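You operate a simulated robot arm through the tools that you are given. There is no shell and no other tool. Be economical: measure what you need, move in short steps, check, and stop when the job is done.

The job below is to be done with a simulated two-armed robot. You get a single attempt, and the scene is never put back.

TASK
Screw the cap back on the square bottle with the blue cap. Stack the white carton marked "75" from the bare end of the folding table on top of the white carton that says "56". Open the middle drawer of the filling bench, take the blue round tin and put it in the inside of the middle drawer of the filling bench, then shut the drawer. Take the orange jug on the top deck of the hand trolley and put it away on the wash bench. Put one of the numbered bottles from the middle shelf of the grey shelving on the top of the sample bench. Fetch the tall carton marked "26" from the high shelf of the grey shelving and set it on top of the wide teal-tape carton. Fetch the clear beaker from the lower shelf of the sample bench and stand it on the top of the filling bench. The order is free. Set down upright: blue round tin, orange jug, numbered bottle, tall carton, clear beaker.

It is judged by the outcome, as a careful person would: the job done as asked, and still so three seconds after it is handed in. It fails if anything else is knocked over, pushed out of place, dropped, spilled or broken. Lids that push on must go on centred and level and be pressed home; caps that screw on are set level and turned clockwise until they are tight.

THE ROBOT
Two 7-joint arms with two-finger parallel grippers on one trunk, on a base that drives. Base frame: it is fixed to the floor where the robot stands at the start and does not move with it; the origin is under the middle of the robot, x ahead of it, y to its left, z up; the surface under the hand at the start is at about z = 740. Readings come in mm, degrees, newtons and seconds.
The left shoulder is at the start at [91, 174, 1132], the right one opposite. With the tool pointing down near the work surface each hand reaches from about 100 to 720 mm from the robot's upright axis, wherever it stands, measured 20 degrees to its own side. Places, roughly: blue round tin (6x6x9 cm) [-400, 1700, 700]; clear beaker [2500, 250, 500]; inside of the middle drawer of the filling bench [2500, -1700, 600]; middle drawer of the filling bench [2400, -1700, 700]; numbered bottle [2500, 1750, 1000]; orange jug [1000, 3000, 500]; square bottle with the blue cap (7x7x12 cm) [500, 200, 800]; tall carton [2500, 1250, 1500]; top of the filling bench [2500, -1700, 800]; top of the sample bench [2500, 400, 800]; wash bench [-200, 8900, 800]; white carton [750, 750, 750]; wide teal-tape carton [2500, 1250, 1750]. Payload 3.6 kg a hand.
Tool frame (each hand has its own): the origin (TCP) lies between the finger pads and is the grasp point; the fingertips stand 30 mm ahead of it; z points along the fingers, y is the line along which they close. The gripper opens to 110 mm. The fingers are 20 mm wide and 10 mm thick; the gripper's body (48 by 112 mm) begins 55 mm behind the TCP.
Orientation is told as [roll, pitch, yaw] about the base's x, y, z axes, in that order, counted from this pose: with the fingers straight down and closing along the base's y, the tool's x points along the base's -x, its y along +y and its z along -z.

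THE INTERFACE
- The arms move only by the tool servo_tool. It takes "left_commands", "right_commands" or both (then of equal length, played together; a hand with none holds still); each is a list of rows, each a list of 7 numbers: the shift along the tool's x, y, z in mm, then the turn, a rotation vector about the tool's x, y, z in degrees, then the closure, from 0 (fully open) to 1 (shut). In form: [[x, y, z, ax, ay, az, claw], ...]. A call has 1 to 12 rows; each row is the pose to reach, as a shift and turn from the pose commanded when the call began, along the tool's axes at that moment. Rows are played at 5 a second. More than 50 mm and 8.6 degrees between two rows, or a gripper value outside its range, and nothing of the call is played. A pose out of reach is approached as far as the arm can. The call stops where the force on the tool passes 40 N (or 10 N more than at its start, if that is more) or the arm is blocked; 0.2 s more then pass. The fingers move at their own pace (about 153 mm/s each) and stop on an object; they squeeze with about 39 N. The grip force told is the motor's: it shows also when the fingers shut on nothing. Time passes only in rows, and 0.2 s behind the last, so rows that repeat a pose let the fingers close. The reply holds the time, the measured pose of the TCP, the force on the tool along the base axes, the opening and the grip force, in the units named above and with some noise, with the torque about the TCP (base axes, N m) and any sound that the robot's microphone picked up, and new pictures: "pictures" is both (left out), scene, wrist or none (wrist: the cameras of the hands that moved).
- Cameras (640 x 400 px; columns grow to the right, rows downward): "scene" is now at [181.3, 43.7, 1310.7]; the picture's right is [0.48, -0.88, 0.00], its down [-0.45, -0.25, -0.86] and it looks along [0.75, 0.41, -0.51] (base axes); focal length 275 px, centre (320, 200). "left" rides on the left gripper at [72, -17, -103] in its tool frame; the picture's right is [0.23, 0.97, 0.00], its down [-0.76, 0.18, -0.62] and it looks along [-0.61, 0.14, 0.78] (tool axes); focal length 222 px, centre (320, 200). "right" rides on the right gripper at [72, 17, -103] in its tool frame; the picture's right is [-0.23, 0.97, 0.00], its down [-0.76, -0.18, -0.62] and it looks along [-0.61, -0.14, 0.78] (tool axes); focal length 222 px, centre (320, 200). There is no depth. A picture from a camera that has moved, and an enlarged one, comes with that camera's place and axes in the base frame and with its lens.
- slide_trunk(by): slides the trunk up (or, below 0, down) by that many mm; the arms and the scene camera ride with it, the base frame stays. It gives what a move gives, with no picture.
- steer(legs): drives the robot by 1 to 6 legs, each [ahead, left, turn to the left] in mm, mm and degrees, along the robot's own axes; the way and the turn of a leg run together, so that a leg with both is an arc; at most 1500 mm and 180 degrees a leg. The arms and the cameras ride along, it lands a little off, and it stops where it bumps. It gives what a move gives, and a new picture of the scene camera.
- head_to(pan, tilt): turns the head with the scene camera to pan (to the left, within 86 degrees either way) and tilt (down, from -29 to 69), counted from straight ahead of the robot. It gives what a move gives, and a new picture of the scene camera.
- enlarge(camera, box): a new picture of the part [left, top, right, bottom] of that camera's present view, enlarged. The clock stands still meanwhile.
- sign_off(): hands the job in; it is judged then, once.

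Work in short steps. Places have to be worked out from the pictures, the camera data and where the tool is seen: move nearer, look again, correct. Check each grasp and each placing, and mend what went wrong. You have 217 turns and 260 pictures in all, those below and enlarged ones among them. Open the grippers and draw the arms clear of the work before you hand the job in, unless the task says otherwise.

The tools are called after "Request:" as name(argument=value, ...) on one line, values as JSON. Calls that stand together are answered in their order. servo_tool: Moves the arms, as the interface text tells. Its arguments: {"type":"object","properties":{"left_commands":{"type":"array","items":{"type":"array","items":{"type":"number"}}},"right_commands":{"type":"array","items":{"type":"array","items":{"type":"number"}}},"pictures":{"type":"string","enum":["both","scene","wrist","none"]}},"required":[]} The other tools are called the same way: slide_trunk (by) slides the trunk up or down; steer (legs) drives the base; head_to (pan, tilt) turns the head that bears the scene camera; enlarge (camera, box) takes an enlarged picture of a part of a camera's view; sign_off () hands the job in.

At the start:

```text
t: 0.0
left_tool_pos: [367.6, 454.5, 1068.4]
left_tool_rot: [0.0, 0.1, 0.1]
left_wrist_force: [0.3, 0.6, 0.2]
left_moment: [0.04, 0.0, -0.01]
left_gripper_width: 110.2
left_finger_force: 0.1
right_tool_pos: [448.2, 35.2, 1175.4]
right_tool_rot: [0.0, 0.1, -0.1]
right_wrist_force: [-0.1, 0.0, -0.1]
right_moment: [-0.01, -0.02, -0.04]
right_gripper_width: 110.1
right_finger_force: 0.0
trunk travel left (down, up): [-249.0, 514.0]
robot x, y, heading: [1.6, 2.4, -0.0]
head pan, tilt: [28.7, 30.9]
```

scene: 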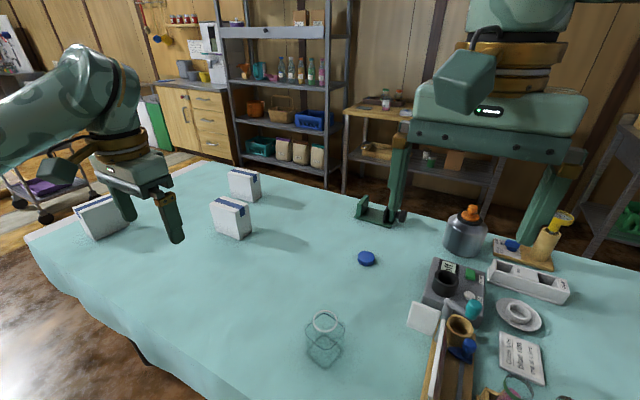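
right: 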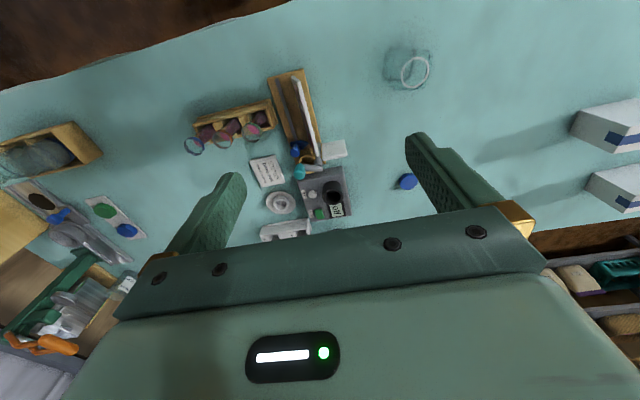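
left: 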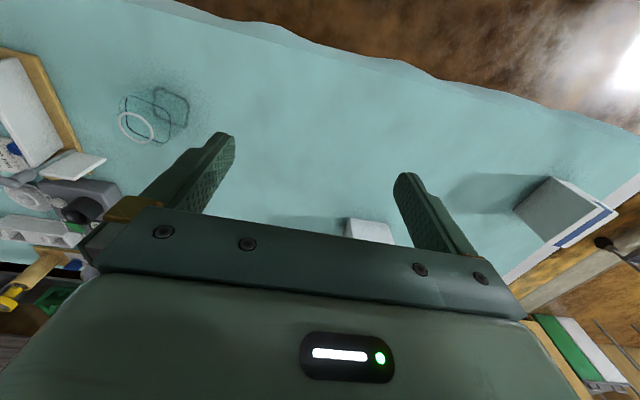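

I begin by enlarging the table and its cartons, to read the markings.

Request:
enlarge(camera="scene", box=[60, 150, 280, 288])

Request:
enlarge(camera="scene", box=[280, 200, 600, 400])

```text
2.90 times, centred on (170, 219) of scene
camera zoom: at [181.3, 43.7, 1310.7], right [0.48, -0.88, 0.0], down [-0.45, -0.25, -0.86], along [0.75, 0.41, -0.51], focal length 796 px, centre (755, 145)
```

zoom: 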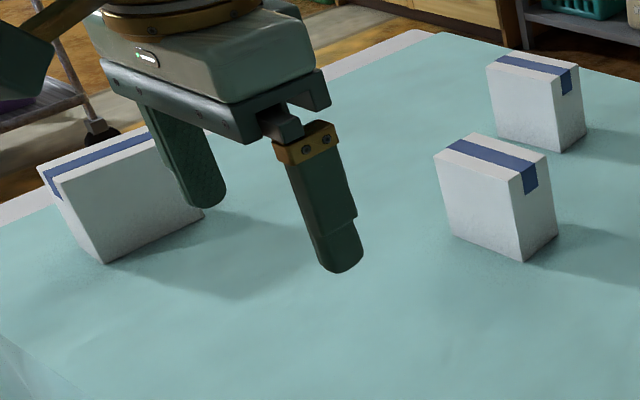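

```text
2.00 times, centred on (440, 300) of scene
camera zoom: at [181.3, 43.7, 1310.7], right [0.48, -0.88, 0.0], down [-0.45, -0.25, -0.86], along [0.75, 0.41, -0.51], focal length 549 px, centre (80, 0)
```

zoom: 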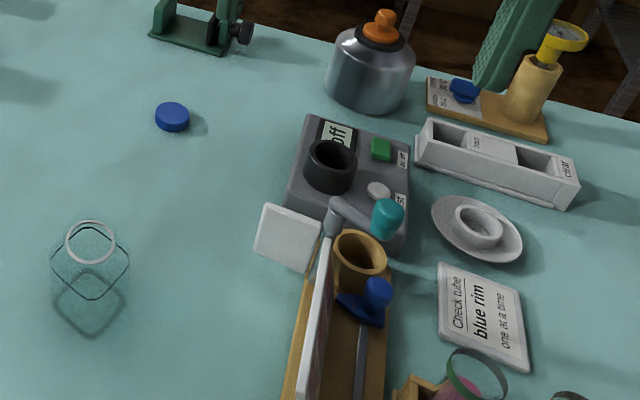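

The cartons' markings face away from me. I look down to see how near the table edge is to the base.

Request:
head_to(pan=0, tilt=65)

```text
t: 1.0
left_tool_pos: [366.9, 455.2, 1067.8]
left_tool_rot: [0.0, 0.0, 0.1]
left_wrist_force: [0.2, -0.3, -0.5]
left_moment: [0.0, 0.0, 0.01]
left_gripper_width: 110.1
left_finger_force: 0.0
right_tool_pos: [448.5, 33.8, 1174.6]
right_tool_rot: [-0.1, 0.1, 0.0]
right_wrist_force: [0.0, -0.8, -0.6]
right_moment: [0.01, 0.01, 0.0]
right_gripper_width: 109.8
right_finger_force: 0.1
trunk travel left (down, up): [-249.0, 514.0]
robot x, y, heading: [0.8, 2.8, 0.0]
head pan, tilt: [0.0, 65.0]
camera scene: at [163.1, 0.4, 1264.5], right [0.0, -1.0, 0.0], down [-0.91, 0.0, -0.42], along [0.42, 0.0, -0.91], focal length 275 px, centre (320, 200)
```

scene: 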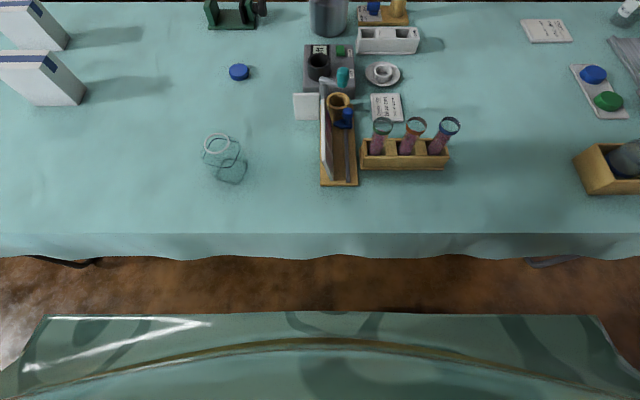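

The cap is near (770, 212), the bottle near (472, 197), and there are about 100 mm of clearance to the table. I drive 80 mm ahead so the left hand can reach the cap.

Request:
steer(legs=[[80, 0, 0]])

Request:
head_to(pan=20, tilt=50)

Request:
enlarge(camera="scene", box=[240, 120, 440, 380])

```text
t: 2.1
left_tool_pos: [448.8, 454.7, 1068.3]
left_tool_rot: [0.1, 0.1, 0.0]
left_wrist_force: [0.3, 0.4, -0.2]
left_moment: [0.03, 0.03, 0.01]
left_gripper_width: 109.9
left_finger_force: 0.0
right_tool_pos: [531.0, 32.9, 1175.0]
right_tool_rot: [0.0, 0.2, -0.2]
right_wrist_force: [-0.2, -0.9, -0.7]
right_moment: [0.02, 0.04, 0.02]
right_gripper_width: 109.7
right_finger_force: 0.0
trunk travel left (down, up): [-249.0, 514.0]
robot x, y, heading: [81.6, 1.4, 0.3]
head pan, tilt: [0.0, 65.0]
camera scene: at [245.5, 0.2, 1264.2], right [0.0, -1.0, 0.0], down [-0.91, 0.0, -0.42], along [0.42, 0.0, -0.91], focal length 275 px, centre (320, 200)
```

scene: 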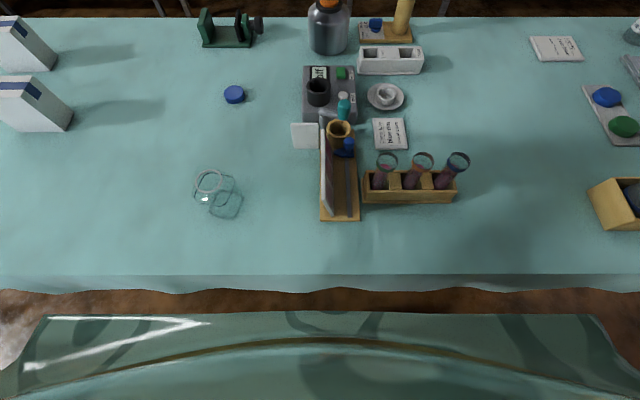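

```text
t: 2.9
left_tool_pos: [448.7, 454.9, 1068.2]
left_tool_rot: [0.0, 0.0, 0.0]
left_wrist_force: [0.5, 0.6, 0.8]
left_moment: [-0.01, -0.02, 0.0]
left_gripper_width: 109.7
left_finger_force: 0.1
right_tool_pos: [530.3, 33.1, 1174.9]
right_tool_rot: [0.0, 0.0, -0.1]
right_wrist_force: [0.9, 0.3, -0.3]
right_moment: [-0.01, -0.01, -0.03]
right_gripper_width: 109.9
right_finger_force: 0.2
trunk travel left (down, up): [-249.0, 514.0]
robot x, y, heading: [81.3, -2.9, 0.3]
head pan, tilt: [20.0, 50.0]
camera scene: at [255.7, 26.5, 1282.5], right [0.34, -0.94, 0.0], down [-0.72, -0.26, -0.64], along [0.6, 0.22, -0.77], focal length 275 px, centre (320, 200)
```

scene: 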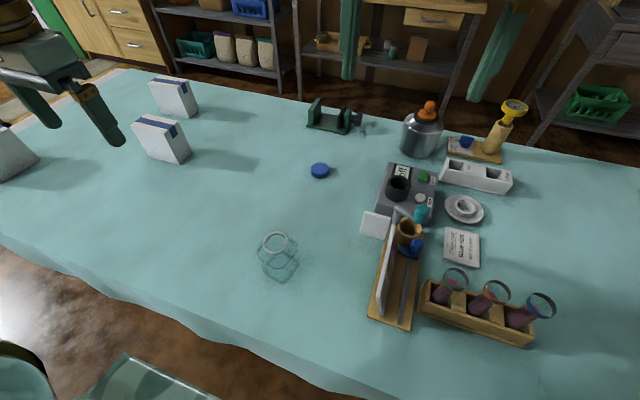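

```text
1.54 times, centred on (340, 250) of scene
camera zoom: at [255.7, 26.5, 1282.5], right [0.34, -0.94, 0.0], down [-0.72, -0.26, -0.64], along [0.6, 0.22, -0.77], focal length 423 px, centre (289, 123)
```

zoom: 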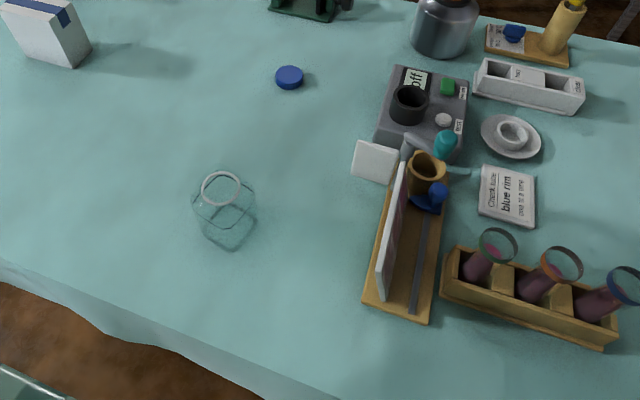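

The cap measures about 50 mm across. I move the left hand above it, stopping at z≈900.

Request:
servo_tool(left_commands=[[-32, -24, 17, 0, 0, 0, 0], [-64, -48, 34, 0, 0, 0, 0], [-96, -73, 50, 0, 0, 0, 0], [-128, -97, 67, 0, 0, 0, 0], [-160, -121, 84, 0, 0, 0, 0], [-192, -146, 101, 0, 0, 0, 0], [-224, -170, 118, 0, 0, 0, 0], [-256, -194, 134, 0, 0, 0, 0], [-288, -219, 151, 0, 0, 0, 0], [-320, -243, 168, 0, 0, 0, 0], [-320, -243, 168, 0, 0, 0, 0]], pictures="both")

```text
t: 5.3
left_tool_pos: [767.8, 212.3, 901.4]
left_tool_rot: [0.0, 0.0, -0.1]
left_wrist_force: [-1.0, -0.4, -0.8]
left_moment: [-0.02, -0.02, -0.01]
left_gripper_width: 110.0
left_finger_force: 0.0
right_tool_pos: [529.8, 35.5, 1174.5]
right_tool_rot: [-0.2, 0.0, 0.0]
right_wrist_force: [-0.5, 0.8, -0.1]
right_moment: [-0.01, 0.0, 0.01]
right_gripper_width: 109.7
right_finger_force: 0.1
trunk travel left (down, up): [-249.0, 514.0]
robot x, y, heading: [80.1, 0.1, -0.0]
head pan, tilt: [20.0, 50.0]
camera scene: at [255.4, 27.6, 1282.6], right [0.34, -0.94, 0.0], down [-0.72, -0.26, -0.64], along [0.6, 0.22, -0.77], focal length 275 px, centre (320, 200)
camera left: at [694.7, 194.0, 1004.5], right [-0.23, 0.97, 0.0], down [0.76, 0.18, 0.62], along [0.61, 0.14, -0.78], focal length 222 px, centre (320, 200)
```

scene: 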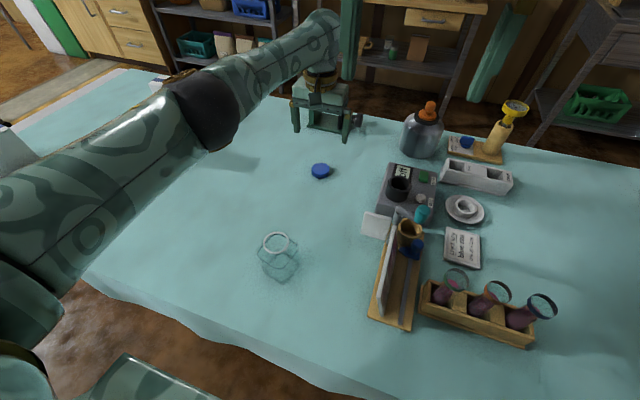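
left: 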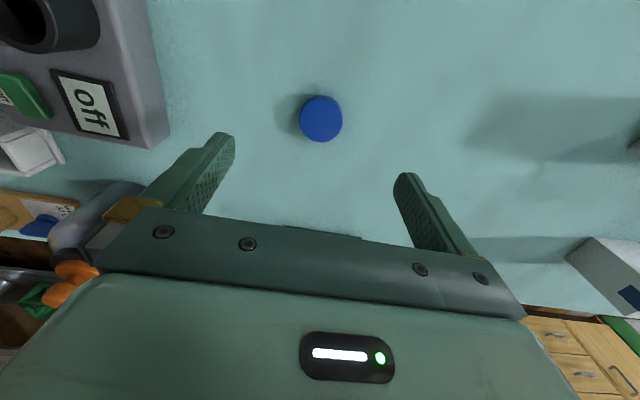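

The cap sits at (777, 213). I descend so the fingertips stop about 7 mm above the table, then close on it.

Request:
servo_tool(left_commands=[[-9, 1, 40, 0, 0, 0, 0.2], [-9, 1, 85, 0, 0, 0, 0.2], [-9, 1, 110, 0, 0, 0, 0.2], [-9, 1, 124, 0, 0, 0, 0.2], [-9, 1, 124, 0, 0, 0, 0.2]], pictures="wrist")

Request:
enlarge(camera="scene", box=[260, 100, 400, 200])

```text
t: 6.5
left_tool_pos: [755.5, 222.5, 787.1]
left_tool_rot: [0.0, 0.0, 0.0]
left_wrist_force: [0.5, 0.6, -0.3]
left_moment: [-0.02, 0.03, 0.03]
left_gripper_width: 88.1
left_finger_force: 0.1
left hand out of reach, approached as far as the arm can: row 1, 2, 3, 4, 5
right_tool_pos: [529.7, 33.6, 1174.7]
right_tool_rot: [0.0, 0.1, -0.1]
right_wrist_force: [-0.2, 0.7, -0.2]
right_moment: [-0.02, 0.0, 0.03]
right_gripper_width: 109.9
right_finger_force: 0.0
trunk travel left (down, up): [-249.0, 514.0]
robot x, y, heading: [82.4, -2.7, -0.0]
head pan, tilt: [20.0, 50.0]
camera left: at [682.3, 203.8, 891.3], right [-0.23, 0.97, 0.0], down [0.76, 0.18, 0.62], along [0.61, 0.14, -0.78], focal length 222 px, centre (320, 200)
```

left: 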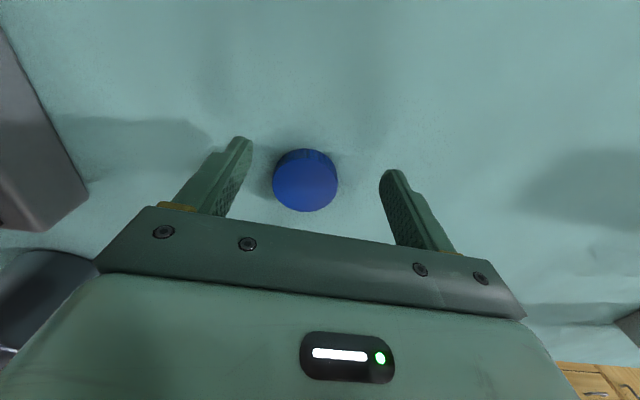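

```text
4.00 times, centred on (330, 150) of scene
camera zoom: at [255.8, 26.3, 1282.5], right [0.34, -0.94, 0.0], down [-0.72, -0.26, -0.64], along [0.6, 0.22, -0.77], focal length 1099 px, centre (280, 400)
```

zoom: 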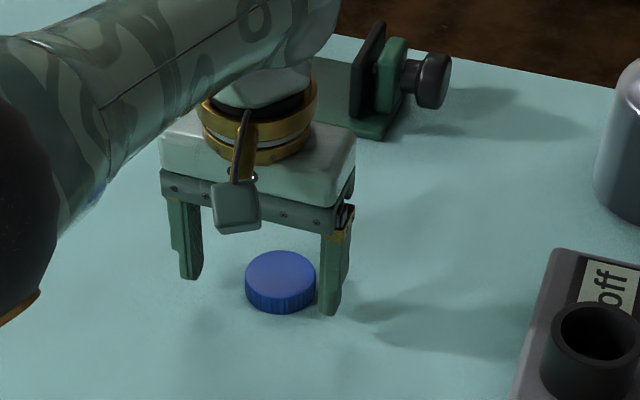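

The hand stops short here because the reach runs out. I raise it, lower the trunk by 130 mm, and approach again.

Request:
servo_tool(left_commands=[[-9, 0, -45, 0, 0, 0, 0.2], [-9, 0, -90, 0, 0, 0, 0.2], [-9, -5, -130, 0, 0, 0, 0.2]], pictures="none")

Request:
slide_trunk(by=-130)

```text
t: 7.3
left_tool_pos: [765.1, 216.7, 918.1]
left_tool_rot: [0.1, 0.0, 0.1]
left_wrist_force: [0.2, 0.6, 0.0]
left_moment: [0.0, -0.03, 0.0]
left_gripper_width: 88.0
left_finger_force: 0.1
right_tool_pos: [528.7, 33.3, 1174.8]
right_tool_rot: [0.0, 0.0, 0.0]
right_wrist_force: [-0.9, -0.3, 0.0]
right_moment: [0.0, -0.02, -0.03]
right_gripper_width: 110.2
right_finger_force: 0.0
trunk travel left (down, up): [-249.0, 514.0]
robot x, y, heading: [79.8, 3.6, 0.0]
head pan, tilt: [20.0, 50.0]
```

```text
t: 8.9
left_tool_pos: [740.1, 221.1, 821.9]
left_tool_rot: [0.9, -2.6, 1.0]
left_wrist_force: [-0.1, -0.3, -0.7]
left_moment: [0.02, 0.03, 0.0]
left_gripper_width: 88.1
left_finger_force: 0.2
right_tool_pos: [500.9, 28.9, 1056.8]
right_tool_rot: [0.9, -1.2, 1.3]
right_wrist_force: [-0.4, 0.4, 0.0]
right_moment: [0.0, 0.08, 0.04]
right_gripper_width: 109.7
right_finger_force: 0.2
trunk travel left (down, up): [-119.0, 644.0]
robot x, y, heading: [70.7, 2.0, 1.3]
head pan, tilt: [20.0, 50.0]
```

The readings show the robot shifted and tilted slightly, so something may be touching. I look before doing anything else.

Request:
head_to(pan=45, tilt=45)

```text
t: 9.8
left_tool_pos: [767.2, 217.6, 781.1]
left_tool_rot: [0.0, 0.5, 1.0]
left_wrist_force: [0.4, -0.1, -0.5]
left_moment: [0.0, 0.01, -0.03]
left_gripper_width: 88.1
left_finger_force: 0.0
right_tool_pos: [536.6, 30.5, 1041.7]
right_tool_rot: [-0.1, 0.3, 0.9]
right_wrist_force: [0.4, 0.7, 0.6]
right_moment: [-0.06, 0.03, -0.01]
right_gripper_width: 109.9
right_finger_force: 0.1
trunk travel left (down, up): [-119.0, 644.0]
robot x, y, heading: [85.1, -12.2, 1.0]
head pan, tilt: [45.0, 45.0]
camera scene: at [335.2, 51.3, 1147.8], right [0.72, -0.7, -0.01], down [-0.51, -0.51, -0.7], along [0.48, 0.51, -0.72], focal length 275 px, centre (320, 200)
```

scene: 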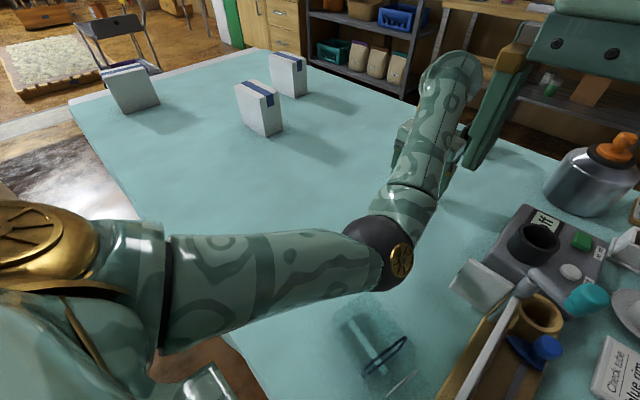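

The elbow may have pressed on the bottle. I zoom in to see its state.

Request:
enlarge(camera="scene", box=[260, 220, 500, 400])

Request:
enlarge(camera="left", box=[0, 0, 640, 400])

```text
2.22 times, centred on (380, 310) of scene
camera zoom: at [335.2, 51.3, 1147.8], right [0.72, -0.7, -0.01], down [-0.51, -0.51, -0.7], along [0.48, 0.51, -0.72], focal length 610 px, centre (187, -44)
```

zoom: 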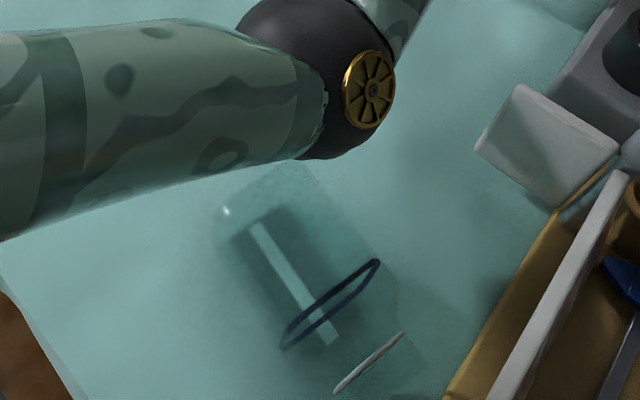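

```text
1.00 times, centred on (320, 200) of left (not enlarged: the box is as wide or as high as the picture)
camera zoom: at [696.3, 198.1, 885.5], right [-0.24, 0.97, 0.0], down [0.76, 0.19, 0.62], along [0.6, 0.15, -0.79], focal length 222 px, centre (320, 200)
```

zoom: 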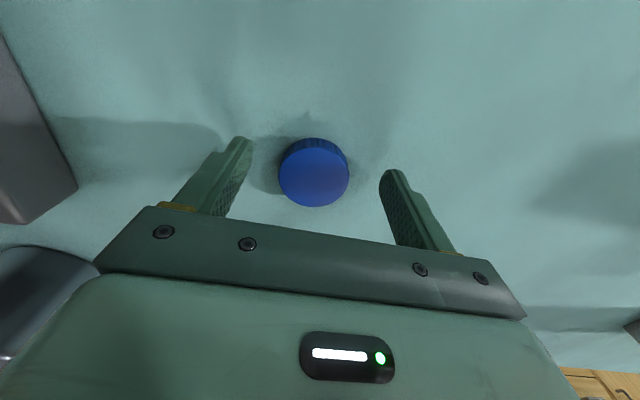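

The bottle has been tipped onto its side by the elbow, and I will stand it up later. The cap is still at (774, 213), so I take it now.

Request:
servo_tool(left_commands=[[-8, -4.5, 0, 0, 0, 0, 0.2], [-8, -4.5, 5, 0, 0, 0, 0.2], [-8, -4.5, 5, 0, 0, 0, 0.2]], pictures="wrist")

```text
t: 10.6
left_tool_pos: [774.8, 213.0, 782.3]
left_tool_rot: [0.0, 0.0, 0.0]
left_wrist_force: [0.5, -0.2, -0.4]
left_moment: [0.02, 0.03, -0.03]
left_gripper_width: 88.1
left_finger_force: 0.1
right_tool_pos: [531.2, 35.1, 1044.1]
right_tool_rot: [0.0, 0.2, -0.2]
right_wrist_force: [0.0, 0.5, -1.1]
right_moment: [0.03, 0.01, 0.0]
right_gripper_width: 109.9
right_finger_force: 0.1
trunk travel left (down, up): [-119.0, 644.0]
robot x, y, heading: [81.5, 1.5, 0.1]
head pan, tilt: [45.0, 45.0]
camera left: at [701.2, 194.8, 885.5], right [-0.23, 0.97, 0.0], down [0.76, 0.18, 0.62], along [0.61, 0.14, -0.78], focal length 222 px, centre (320, 200)
```

left: 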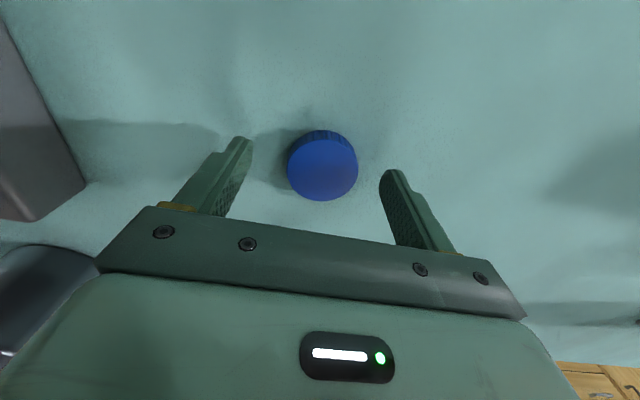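

The cap is centred under the hand. I go down 5 mm and close.

Request:
servo_tool(left_commands=[[0, 0, 5, 0, 0, 0, 0.3], [0, 0, 5, 0, 0, 0, 0.7], [0, 0, 5, 0, 0, 0, 0.8], [0, 0, 5, 0, 0, 0, 0.8]], pictures="wrist")

```text
t: 11.6
left_tool_pos: [773.0, 212.5, 777.5]
left_tool_rot: [0.1, 0.0, 0.0]
left_wrist_force: [0.4, -0.6, 1.2]
left_moment: [0.02, 0.02, -0.01]
left_gripper_width: 47.6
left_finger_force: 39.1
right_tool_pos: [529.3, 33.6, 1045.5]
right_tool_rot: [0.0, 0.1, -0.1]
right_wrist_force: [0.4, -0.4, -0.1]
right_moment: [-0.01, 0.04, 0.03]
right_gripper_width: 109.8
right_finger_force: 0.1
trunk travel left (down, up): [-119.0, 644.0]
robot x, y, heading: [79.8, -3.0, 0.0]
head pan, tilt: [45.0, 45.0]
camera left: at [700.0, 193.7, 881.8], right [-0.23, 0.97, 0.0], down [0.76, 0.18, 0.62], along [0.61, 0.14, -0.78], focal length 222 px, centre (320, 200)
```

left: 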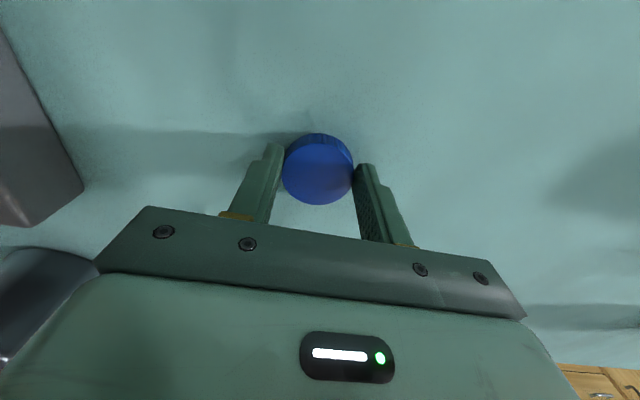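

The cap is held at 47.6 mm. I raise the trunk back, then move the left hand aside to the upper left.

Request:
slide_trunk(by=130)

Request:
servo_tool(left_commands=[[27, 29, -16, 0, 0, 0, 0.8], [55, 57, -32, 0, 0, 0, 0.8], [82, 86, -49, 0, 0, 0, 0.8], [110, 115, -65, 0, 0, 0, 0.8], [137, 144, -81, 0, 0, 0, 0.8], [165, 172, -97, 0, 0, 0, 0.8], [192, 201, -114, 0, 0, 0, 0.8], [220, 230, -130, 0, 0, 0, 0.8]], pictures="scene")

Request:
head_to(pan=0, tilt=60)

Request:
enlarge(camera="scene", box=[160, 100, 400, 300])

```text
t: 13.1
left_tool_pos: [772.8, 212.3, 906.2]
left_tool_rot: [0.0, 0.2, -0.1]
left_wrist_force: [0.2, 0.2, -0.6]
left_moment: [-0.02, 0.02, 0.01]
left_gripper_width: 47.6
left_finger_force: 38.7
right_tool_pos: [530.1, 32.8, 1174.3]
right_tool_rot: [0.0, 0.2, 0.0]
right_wrist_force: [0.9, 0.2, 0.1]
right_moment: [0.0, -0.01, 0.04]
right_gripper_width: 110.2
right_finger_force: 0.0
trunk travel left (down, up): [-249.0, 514.0]
robot x, y, heading: [84.1, -1.2, -0.0]
head pan, tilt: [45.0, 45.0]
```

```text
t: 14.9
left_tool_pos: [552.4, 442.5, 1037.8]
left_tool_rot: [-0.1, 0.0, 0.0]
left_wrist_force: [-0.3, -0.1, -0.4]
left_moment: [0.0, -0.01, 0.02]
left_gripper_width: 48.0
left_finger_force: 38.9
right_tool_pos: [528.2, 33.6, 1176.4]
right_tool_rot: [0.0, 0.1, 0.0]
right_wrist_force: [-0.7, 0.1, -0.5]
right_moment: [0.02, 0.0, 0.04]
right_gripper_width: 110.0
right_finger_force: 0.2
trunk travel left (down, up): [-249.0, 514.0]
robot x, y, heading: [80.0, -0.5, -0.1]
head pan, tilt: [45.0, 45.0]
camera scene: at [240.4, 58.2, 1289.5], right [0.71, -0.71, 0.0], down [-0.5, -0.5, -0.71], along [0.5, 0.5, -0.71], focal length 275 px, centre (320, 200)
```

scene: 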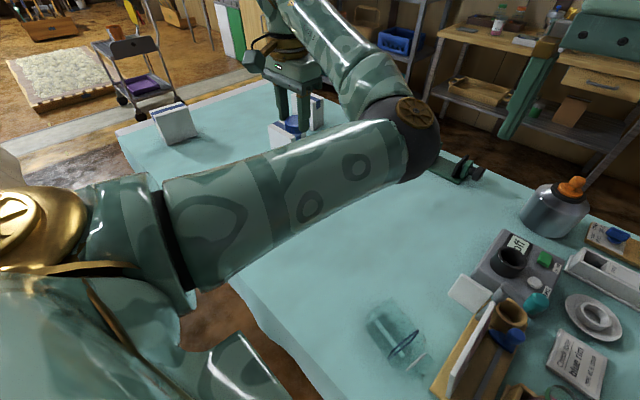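

```text
t: 16.1
left_tool_pos: [552.5, 441.3, 1036.5]
left_tool_rot: [0.1, 0.1, 0.0]
left_wrist_force: [0.3, 0.0, 0.5]
left_moment: [-0.02, -0.02, 0.01]
left_gripper_width: 48.0
left_finger_force: 39.1
right_tool_pos: [530.9, 33.0, 1175.0]
right_tool_rot: [-0.1, 0.1, 0.0]
right_wrist_force: [0.0, 0.4, 0.1]
right_moment: [0.01, 0.05, 0.0]
right_gripper_width: 109.9
right_finger_force: 0.0
trunk travel left (down, up): [-249.0, 514.0]
robot x, y, heading: [84.9, -0.1, 0.2]
head pan, tilt: [0.0, 60.0]
camera scene: at [250.1, 0.2, 1270.0], right [0.0, -1.0, 0.0], down [-0.87, 0.0, -0.5], along [0.5, 0.0, -0.87], focal length 275 px, centre (320, 200)
```

scene: 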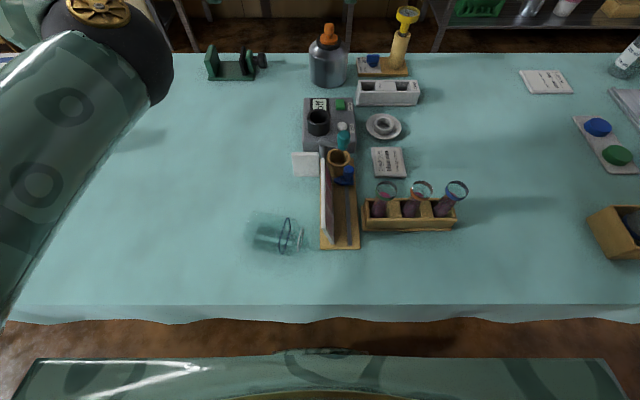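

```text
2.00 times, centred on (280, 200) of scene
camera zoom: at [250.1, 0.2, 1270.0], right [0.0, -1.0, 0.0], down [-0.87, 0.0, -0.5], along [0.5, 0.0, -0.87], focal length 549 px, centre (400, 200)
```

zoom: 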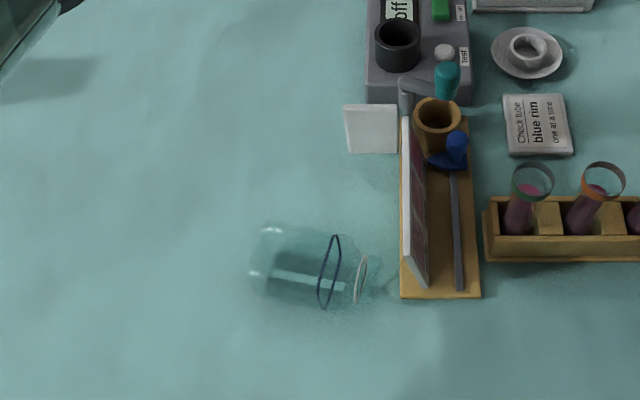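

The bottle lies along -y, with its base near (468, 140) and its mouth near (447, 37). I set the cap down at about (590, 170) for the right hand, and will stand the bottle up with the left.

Request:
servo_tool(left_commands=[[-7, -45, 20, 0, 0, 0, 0.8], [-13, -90, 40, 0, 0, 0, 0.8], [-20, -135, 60, 0, 0, 0, 0.8], [-27, -180, 80, 0, 0, 0, 0.8], [-33, -225, 100, 0, 0, 0, 0.8], [-38, -271, 120, 0, 0, 0, 0.8], [-38, -271, 165, 0, 0, 0, 0.8], [-38, -271, 210, 0, 0, 0, 0.8], [-38, -271, 245, 0, 0, 0, 0.8], [-38, -271, 258, 0, 0, 0, 0.8], [-38, -271, 258, 0, 0, 0, 0.8]], pictures="both")

```text
refused: row 6 steps farther than a row can; nothing moved
```

The last lateral step was just over the limit, so I trim it and repeat.

Request:
servo_tool(left_commands=[[-7, -45, 20, 0, 0, 0, 0.8], [-13, -90, 40, 0, 0, 0, 0.8], [-20, -135, 60, 0, 0, 0, 0.8], [-27, -180, 80, 0, 0, 0, 0.8], [-33, -225, 100, 0, 0, 0, 0.8], [-38, -269, 120, 0, 0, 0, 0.8], [-38, -269, 165, 0, 0, 0, 0.8], [-38, -269, 210, 0, 0, 0, 0.8], [-38, -269, 245, 0, 0, 0, 0.8], [-38, -269, 258, 0, 0, 0, 0.8], [-38, -269, 258, 0, 0, 0, 0.8]], pictures="both")

```text
t: 18.7
left_tool_pos: [611.5, 192.6, 801.1]
left_tool_rot: [1.7, -3.2, 1.4]
left_wrist_force: [0.3, -0.6, 0.5]
left_moment: [-0.03, 0.01, 0.02]
left_gripper_width: 47.9
left_finger_force: 38.8
left hand out of reach, approached as far as the arm can: row 2, 3, 4, 5, 6, 7, 8
right_tool_pos: [530.2, 33.7, 1175.0]
right_tool_rot: [0.0, 0.0, -0.1]
right_wrist_force: [0.3, 1.0, -0.6]
right_moment: [-0.01, -0.02, 0.0]
right_gripper_width: 110.0
right_finger_force: 0.1
trunk travel left (down, up): [-249.0, 514.0]
robot x, y, heading: [76.9, -1.1, -0.2]
head pan, tilt: [0.0, 60.0]
stopped in row 11 (left hand): the arm was blocked; the commanded pose is now the measured one
camera scene: at [250.1, 0.3, 1269.9], right [0.0, -1.0, 0.0], down [-0.87, 0.0, -0.5], along [0.5, 0.0, -0.87], focal length 275 px, centre (320, 200)
camera left: at [533.6, 169.6, 900.0], right [-0.25, 0.97, 0.02], down [0.72, 0.17, 0.67], along [0.65, 0.18, -0.74], focal length 222 px, centre (320, 200)
```

scene: 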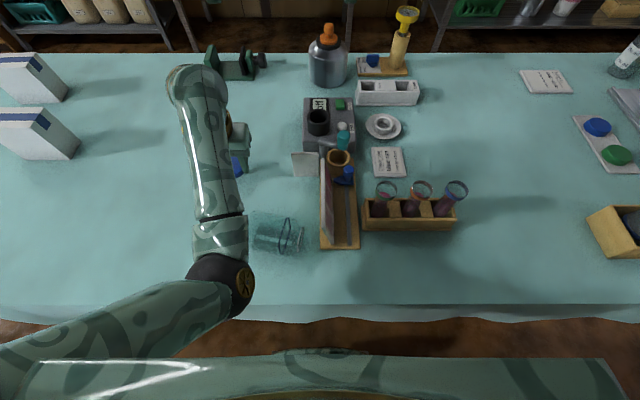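
left: 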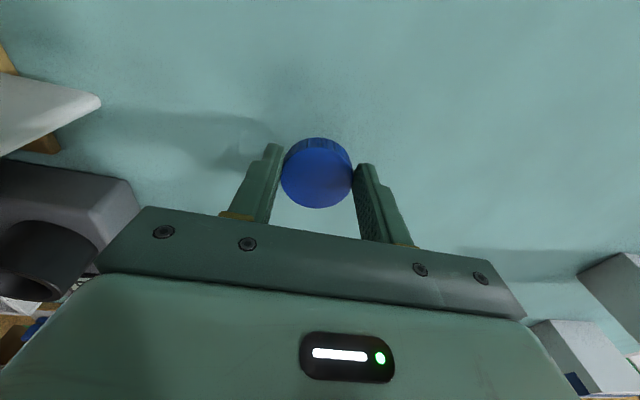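

The left elbow is touching the table edge, so I raise the trunk 200 mm and set the cap down from there.

Request:
slide_trunk(by=200)

Request:
servo_tool(left_commands=[[5, 0, 40, 1.7, 3.2, 1.4, 0.8], [10, 0, 85, 1.7, 3.2, 1.4, 0.8], [15, -5, 130, 1.7, 3.2, 1.4, 0.8], [20, -10, 170, 1.7, 3.2, 1.4, 0.8], [20, -15, 200, 1.7, 3.2, 1.4, 0.8], [20, -15, 200, 1.7, 3.2, 1.4, 0.8]], pictures="scene")

```text
t: 20.8
left_tool_pos: [611.4, 200.6, 998.6]
left_tool_rot: [2.2, -2.9, 1.6]
left_wrist_force: [-0.2, -1.3, -0.6]
left_moment: [-0.03, 0.01, 0.0]
left_gripper_width: 47.6
left_finger_force: 38.6
right_tool_pos: [529.1, 33.2, 1374.6]
right_tool_rot: [0.1, 0.1, -0.1]
right_wrist_force: [0.3, 0.8, -0.1]
right_moment: [-0.01, -0.03, 0.0]
right_gripper_width: 109.9
right_finger_force: 0.0
trunk travel left (down, up): [-449.0, 314.0]
robot x, y, heading: [82.9, -1.7, 0.0]
head pan, tilt: [0.0, 60.0]
```

```text
t: 22.2
left_tool_pos: [598.8, 178.2, 799.7]
left_tool_rot: [-0.3, 0.3, -0.4]
left_wrist_force: [-0.7, -0.4, -0.1]
left_moment: [0.0, -0.05, 0.0]
left_gripper_width: 47.6
left_finger_force: 39.4
right_tool_pos: [528.3, 33.3, 1375.3]
right_tool_rot: [0.0, -0.1, 0.0]
right_wrist_force: [-0.2, -0.4, -0.7]
right_moment: [-0.03, 0.02, 0.02]
right_gripper_width: 109.7
right_finger_force: 0.1
trunk travel left (down, up): [-449.0, 314.0]
robot x, y, heading: [80.1, 0.6, -0.0]
head pan, tilt: [0.0, 60.0]
camera scene: at [180.1, -0.2, 1473.2], right [0.0, -1.0, 0.0], down [-0.87, 0.0, -0.5], along [0.5, 0.0, -0.87], focal length 275 px, centre (320, 200)
```

scene: 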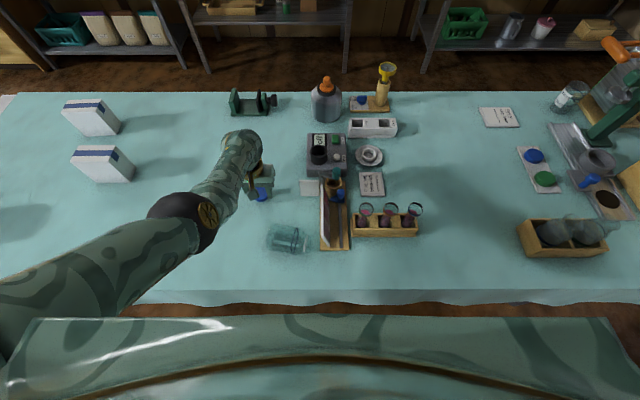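

The posture is better now. I lower the last 22 mm and release the cap.

Request:
servo_tool(left_commands=[[0, 0, 12, 0, 0, 0, 0.8], [0, 0, 21, 0, 0, 0, 0.8], [0, 0, 21, 0, 0, 0, 0.8], [0, 0, 21, 0, 0, 0, 0.4], [0, 0, 21, 0, 0, 0, 0.3], [0, 0, -25, 0, 0, 0, 0], [0, 0, -70, 0, 0, 0, 0], [0, 0, -110, 0, 0, 0, 0], [0, 20, -150, 0, 0, 0, 0]], pictures="both")

```text
t: 24.2
left_tool_pos: [601.0, 210.7, 949.4]
left_tool_rot: [0.6, 0.2, 0.3]
left_wrist_force: [-0.1, -0.9, -0.1]
left_moment: [0.0, -0.01, 0.0]
left_gripper_width: 109.9
left_finger_force: 0.0
left hand out of reach, approached as far as the arm can: row 2, 3, 4, 5
right_tool_pos: [528.4, 33.6, 1375.9]
right_tool_rot: [0.0, 0.1, 0.0]
right_wrist_force: [0.1, 1.3, -0.7]
right_moment: [-0.01, 0.02, 0.03]
right_gripper_width: 110.0
right_finger_force: 0.1
trunk travel left (down, up): [-449.0, 314.0]
robot x, y, heading: [78.5, -1.2, -0.3]
head pan, tilt: [0.0, 60.0]
camera scene: at [180.2, 0.1, 1473.2], right [0.0, -1.0, 0.0], down [-0.87, 0.0, -0.5], along [0.5, 0.0, -0.87], focal length 275 px, centre (320, 200)
camera left: at [529.3, 191.2, 1053.6], right [-0.23, 0.97, 0.01], down [0.76, 0.18, 0.62], along [0.6, 0.15, -0.78], focal length 222 px, centre (320, 200)
```

scene: 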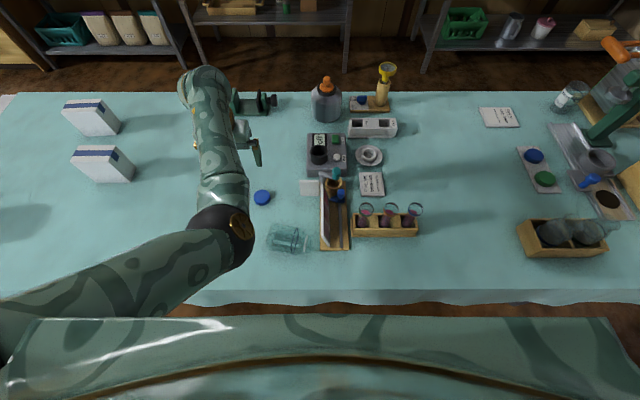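
left: 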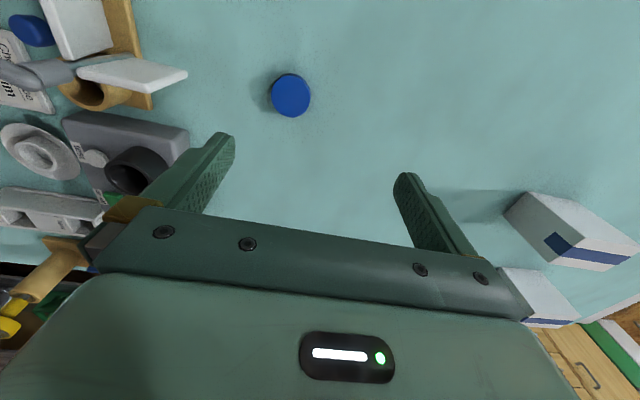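

The cap stands flat at about (604, 174). I turn the left hand to yaw 80 above the lying bottle and move the right hand clear to the right.

Request:
servo_tool(left_commands=[[14, -10, 0, 0, 0, -8, 0], [28, -20, 0, 0, 0, -16, 0], [42, -30, 0, 0, 0, -24, 0], [56, -40, 0, 0, 0, -32, 0], [70, -50, 0, 0, 0, -40, 0], [84, -60, 0, 0, 0, -48, 0], [98, -70, 0, 0, 0, -56, 0], [112, -80, 0, 0, 0, -64, 0], [126, -90, 0, 0, 0, -72, 0], [138, -105, 0, 0, 0, -80, 0], [138, -105, 0, 0, 0, -80, 0]], right_commands=[[0, -24, 0, 0, 0, 0, 0], [0, -48, 0, 0, 0, 0, 0], [0, -72, 0, 0, 0, 0, 0], [0, -96, 0, 0, 0, 0, 0], [0, -120, 0, 0, 0, 0, 0], [0, -144, 0, 0, 0, 0, 0], [0, -168, 0, 0, 0, 0, 0], [0, -192, 0, 0, 0, 0, 0], [0, -216, 0, 0, 0, 0, 0], [0, -240, 0, 0, 0, 0, 0], [0, -240, 0, 0, 0, 0, 0]], pictures="both")

```text
t: 25.0
left_tool_pos: [623.6, 188.9, 1030.7]
left_tool_rot: [-3.0, -9.1, 23.0]
left_wrist_force: [0.6, -0.2, 0.6]
left_moment: [0.02, -0.02, 0.01]
left_gripper_width: 109.8
left_finger_force: 0.1
right_tool_pos: [528.6, -32.9, 1376.3]
right_tool_rot: [0.0, 0.0, 0.1]
right_wrist_force: [-0.3, -1.0, 0.1]
right_moment: [0.0, -0.01, -0.02]
right_gripper_width: 109.9
right_finger_force: 0.1
trunk travel left (down, up): [-449.0, 314.0]
robot x, y, heading: [83.2, 0.5, 0.0]
head pan, tilt: [0.0, 60.0]
stopped in row 3 (left hand): the arm was blocked; the commanded pose is now the measured one
camera scene: at [180.4, -0.7, 1473.1], right [0.0, -1.0, 0.0], down [-0.87, 0.0, -0.5], along [0.5, 0.0, -0.87], focal length 275 px, centre (320, 200)
camera right: at [457.6, -16.1, 1479.1], right [0.23, 0.97, 0.0], down [0.76, -0.18, 0.62], along [0.61, -0.14, -0.78], focal length 222 px, centre (320, 200)
camera left: at [547.1, 142.7, 1121.3], right [-0.58, 0.81, -0.09], down [0.52, 0.45, 0.73], along [0.63, 0.38, -0.68], focal length 222 px, centre (320, 200)
```

scene: 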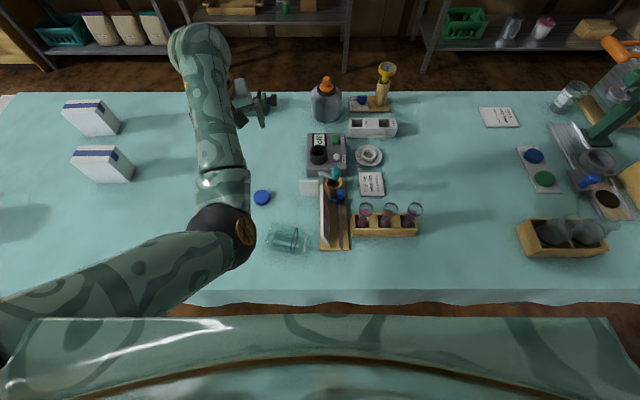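
right: 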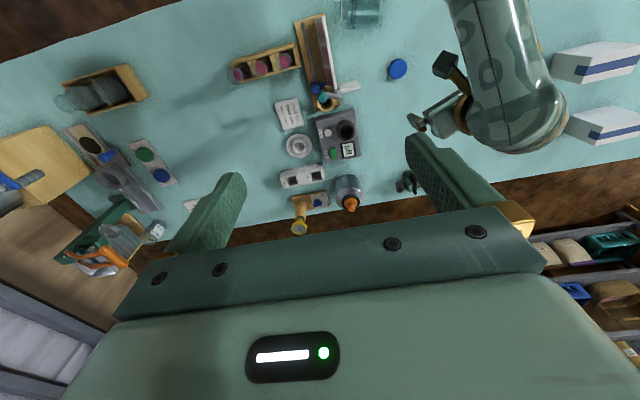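
left: 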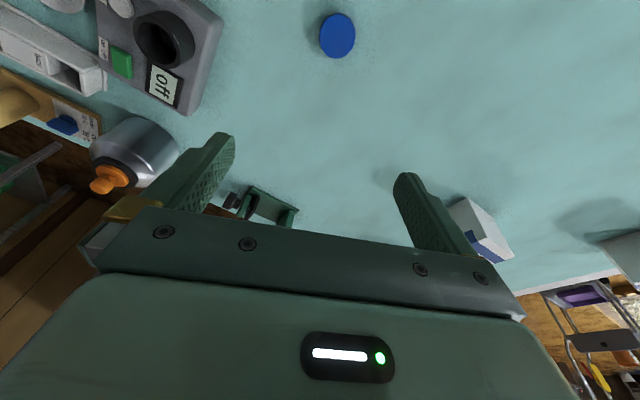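

The left arm is cramped this close in. I back off 200 mm so it works at a more stretched posture, moving the hand up and left first.

Request:
steer(legs=[[-200, 0, 0]])

Request:
servo_tool(left_commands=[[0, 40, 0, 0, 0, 6, 0], [0, 80, 0, -2, 5, 12, 0], [0, 120, 0, -3, 9, 18, 0], [0, 160, 0, -3, 9, 23, 0], [0, 200, 0, -3, 9, 23, 0], [0, 200, 0, -3, 9, 23, 0]], pictures="scene")

```text
t: 26.6
left_tool_pos: [421.8, 190.6, 1029.7]
left_tool_rot: [-2.8, -9.1, 23.0]
left_wrist_force: [-0.7, -0.2, 0.4]
left_moment: [0.01, -0.04, -0.02]
left_gripper_width: 110.0
left_finger_force: 0.0
right_tool_pos: [328.5, -30.4, 1376.9]
right_tool_rot: [0.0, 0.0, 0.0]
right_wrist_force: [-1.0, -0.1, 0.2]
right_moment: [0.0, -0.02, 0.0]
right_gripper_width: 109.8
right_finger_force: 0.1
trunk travel left (down, up): [-449.0, 314.0]
robot x, y, heading: [-120.7, -0.6, -0.1]
head pan, tilt: [0.0, 60.0]
camera scene: at [-20.8, 0.1, 1473.2], right [0.0, -1.0, 0.0], down [-0.87, 0.0, -0.5], along [0.5, 0.0, -0.87], focal length 275 px, centre (320, 200)
```

scene: 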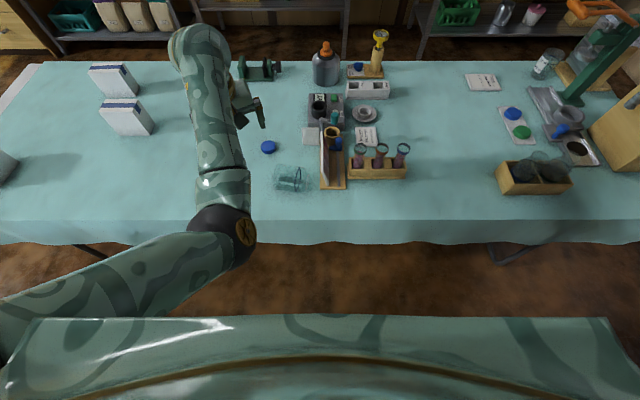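

```text
t: 28.0
left_tool_pos: [344.6, 373.5, 1019.2]
left_tool_rot: [1.9, -0.1, -0.1]
left_wrist_force: [0.4, -0.3, 0.1]
left_moment: [0.01, 0.01, -0.01]
left_gripper_width: 109.9
left_finger_force: 0.0
right_tool_pos: [329.6, -31.6, 1374.8]
right_tool_rot: [0.0, 0.0, 0.0]
right_wrist_force: [0.2, 0.1, 0.0]
right_moment: [0.01, 0.02, -0.02]
right_gripper_width: 110.0
right_finger_force: 0.1
trunk travel left (down, up): [-449.0, 314.0]
robot x, y, heading: [-121.1, 6.3, -0.0]
head pan, tilt: [0.0, 60.0]
camera scene: at [-19.7, -0.3, 1473.1], right [0.0, -1.0, 0.0], down [-0.87, 0.0, -0.5], along [0.5, 0.0, -0.87], focal length 275 px, centre (320, 200)
```

scene: 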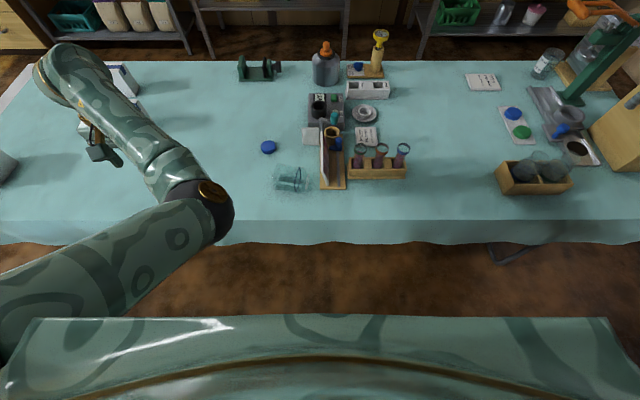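

I test the yaw rotation from this more open posture while moving toward the bottle at height.

Request:
servo_tool(left_commands=[[-20, 0, 0, 0, 0, -8, 0], [-40, 0, 0, 0, 0, -16, 0], [-60, 0, 0, 0, 0, -24, 0], [-80, 0, 0, 0, 0, -32, 0], [-100, 0, 0, 0, 0, -40, 0], [-118, 0, 0, 0, 0, -48, 0], [-118, -20, 0, 0, 0, -56, 0], [-118, -40, 0, 0, 0, -64, 0], [-118, -60, 0, 0, 0, -72, 0], [-118, -80, 0, 0, 0, -80, 0], [-118, -100, 0, 0, 0, -80, 0]], pictures="scene")

```text
t: 30.4
left_tool_pos: [464.0, 274.5, 1016.4]
left_tool_rot: [0.4, -2.0, 80.2]
left_wrist_force: [0.0, 0.7, 0.3]
left_moment: [0.03, 0.0, 0.0]
left_gripper_width: 110.1
left_finger_force: 0.1
right_tool_pos: [330.4, -32.3, 1375.2]
right_tool_rot: [0.1, 0.0, 0.0]
right_wrist_force: [-0.4, -0.2, -0.2]
right_moment: [0.02, 0.01, 0.0]
right_gripper_width: 109.9
right_finger_force: 0.1
trunk travel left (down, up): [-449.0, 314.0]
robot x, y, heading: [-118.4, 2.1, -0.1]
head pan, tilt: [0.0, 60.0]
camera scene: at [-19.7, -0.3, 1473.1], right [0.0, -1.0, 0.0], down [-0.87, 0.0, -0.5], along [0.5, 0.0, -0.87], focal length 275 px, centre (320, 200)
```

scene: 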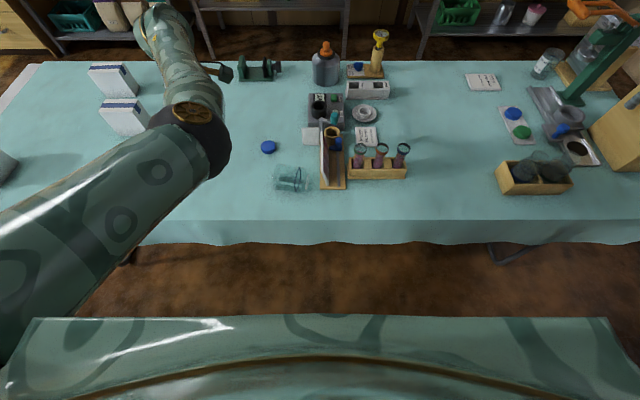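

The yaw works. I move over the bottle at z≈955 and look with the wrist camera.

Request:
servo_tool(left_commands=[[41, -7, 15, -1, 0.4, 0, 0], [81, -14, 30, -1.9, 0.7, 0, 0], [122, -21, 45, -1.9, 0.7, 0, 0], [162, -29, 60, -1.9, 0.7, 0, 0], [162, -29, 60, -1.9, 0.7, 0, 0]], pictures="both")

```text
t: 31.6
left_tool_pos: [462.8, 112.0, 949.2]
left_tool_rot: [2.2, -1.3, 80.0]
left_wrist_force: [0.4, -0.2, -0.1]
left_moment: [-0.01, -0.02, 0.01]
left_gripper_width: 110.0
left_finger_force: 0.0
right_tool_pos: [328.4, -30.9, 1375.6]
right_tool_rot: [0.0, -0.1, -0.1]
right_wrist_force: [0.2, -0.8, -0.1]
right_moment: [0.0, 0.0, -0.01]
right_gripper_width: 109.8
right_finger_force: 0.0
trunk travel left (down, up): [-449.0, 314.0]
robot x, y, heading: [-119.4, -0.5, -0.2]
head pan, tilt: [0.0, 60.0]
camera scene: at [-20.0, 0.5, 1473.2], right [0.0, -1.0, 0.0], down [-0.87, 0.0, -0.5], along [0.5, 0.0, -0.87], focal length 275 px, centre (320, 200)
camera left: at [470.7, 33.4, 1051.3], right [-1.0, -0.06, 0.03], down [-0.02, 0.76, 0.65], along [-0.06, 0.64, -0.76], focal length 222 px, centre (320, 200)
```

scene: 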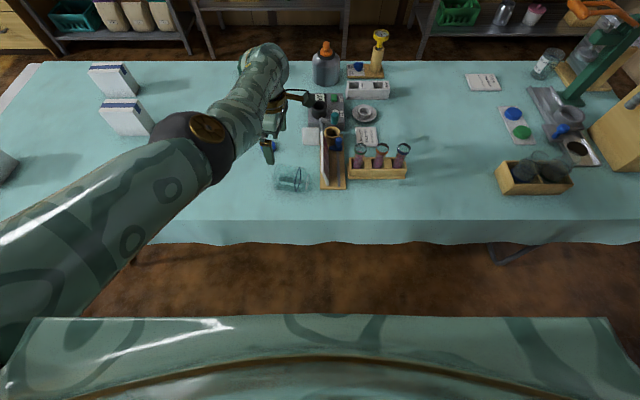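
left: 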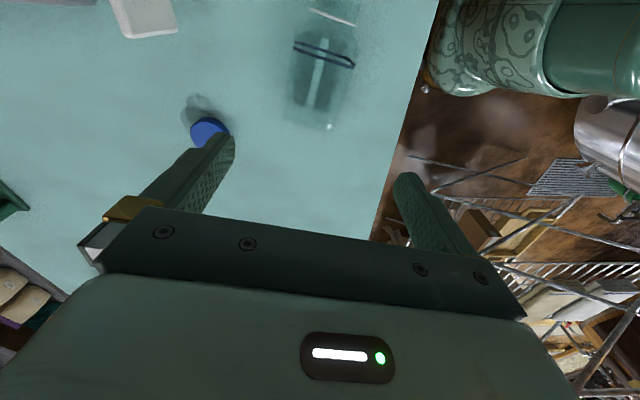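

The bottle's axis is tilted about 14° from y, and the grip point is near (464, 97, 775). I level the hand, set yaw 76, and descend around the body.

Request:
servo_tool(left_commands=[[10, -5, 40, 2.2, 1.3, 3.7, 0], [18, -10, 80, 2.2, 1.3, 3.7, 0], [18.5, -10, 120, 2.2, 1.3, 3.7, 0], [18.5, -10, 150, 2.2, 1.3, 3.7, 0], [18.5, -10, 150, 2.2, 1.3, 3.7, 0]], pictures="both")

```text
t: 32.8
left_tool_pos: [420.2, 122.2, 836.7]
left_tool_rot: [0.1, 0.1, 76.2]
left_wrist_force: [0.6, 0.5, 0.0]
left_moment: [-0.01, 0.01, -0.02]
left_gripper_width: 110.0
left_finger_force: 0.0
left hand out of reach, approached as far as the arm can: row 1, 2, 3, 4, 5
right_tool_pos: [329.2, -32.1, 1375.3]
right_tool_rot: [0.0, 0.1, 0.0]
right_wrist_force: [-0.1, -0.4, 0.4]
right_moment: [0.02, -0.03, 0.03]
right_gripper_width: 110.3
right_finger_force: 0.1
trunk travel left (down, up): [-449.0, 314.0]
robot x, y, heading: [-117.3, 1.8, 0.4]
head pan, tilt: [0.0, 60.0]
camera scene: at [-19.5, -0.1, 1473.1], right [0.0, -1.0, 0.0], down [-0.87, 0.0, -0.5], along [0.5, 0.0, -0.87], focal length 275 px, centre (320, 200)
camera left: at [419.6, 45.3, 940.8], right [-1.0, 0.01, 0.0], down [0.01, 0.78, 0.62], along [0.01, 0.62, -0.78], focal length 222 px, centre (320, 200)
```

scene: 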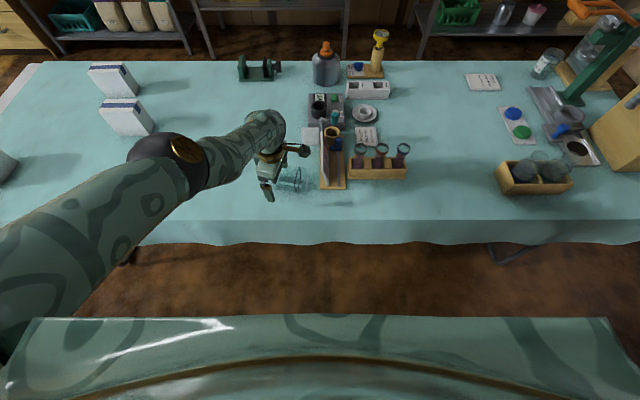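
left: 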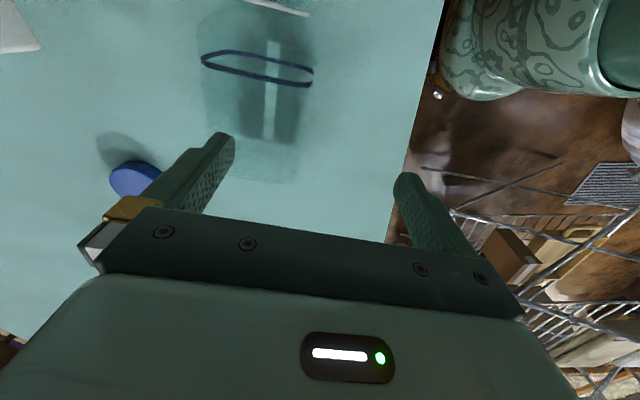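

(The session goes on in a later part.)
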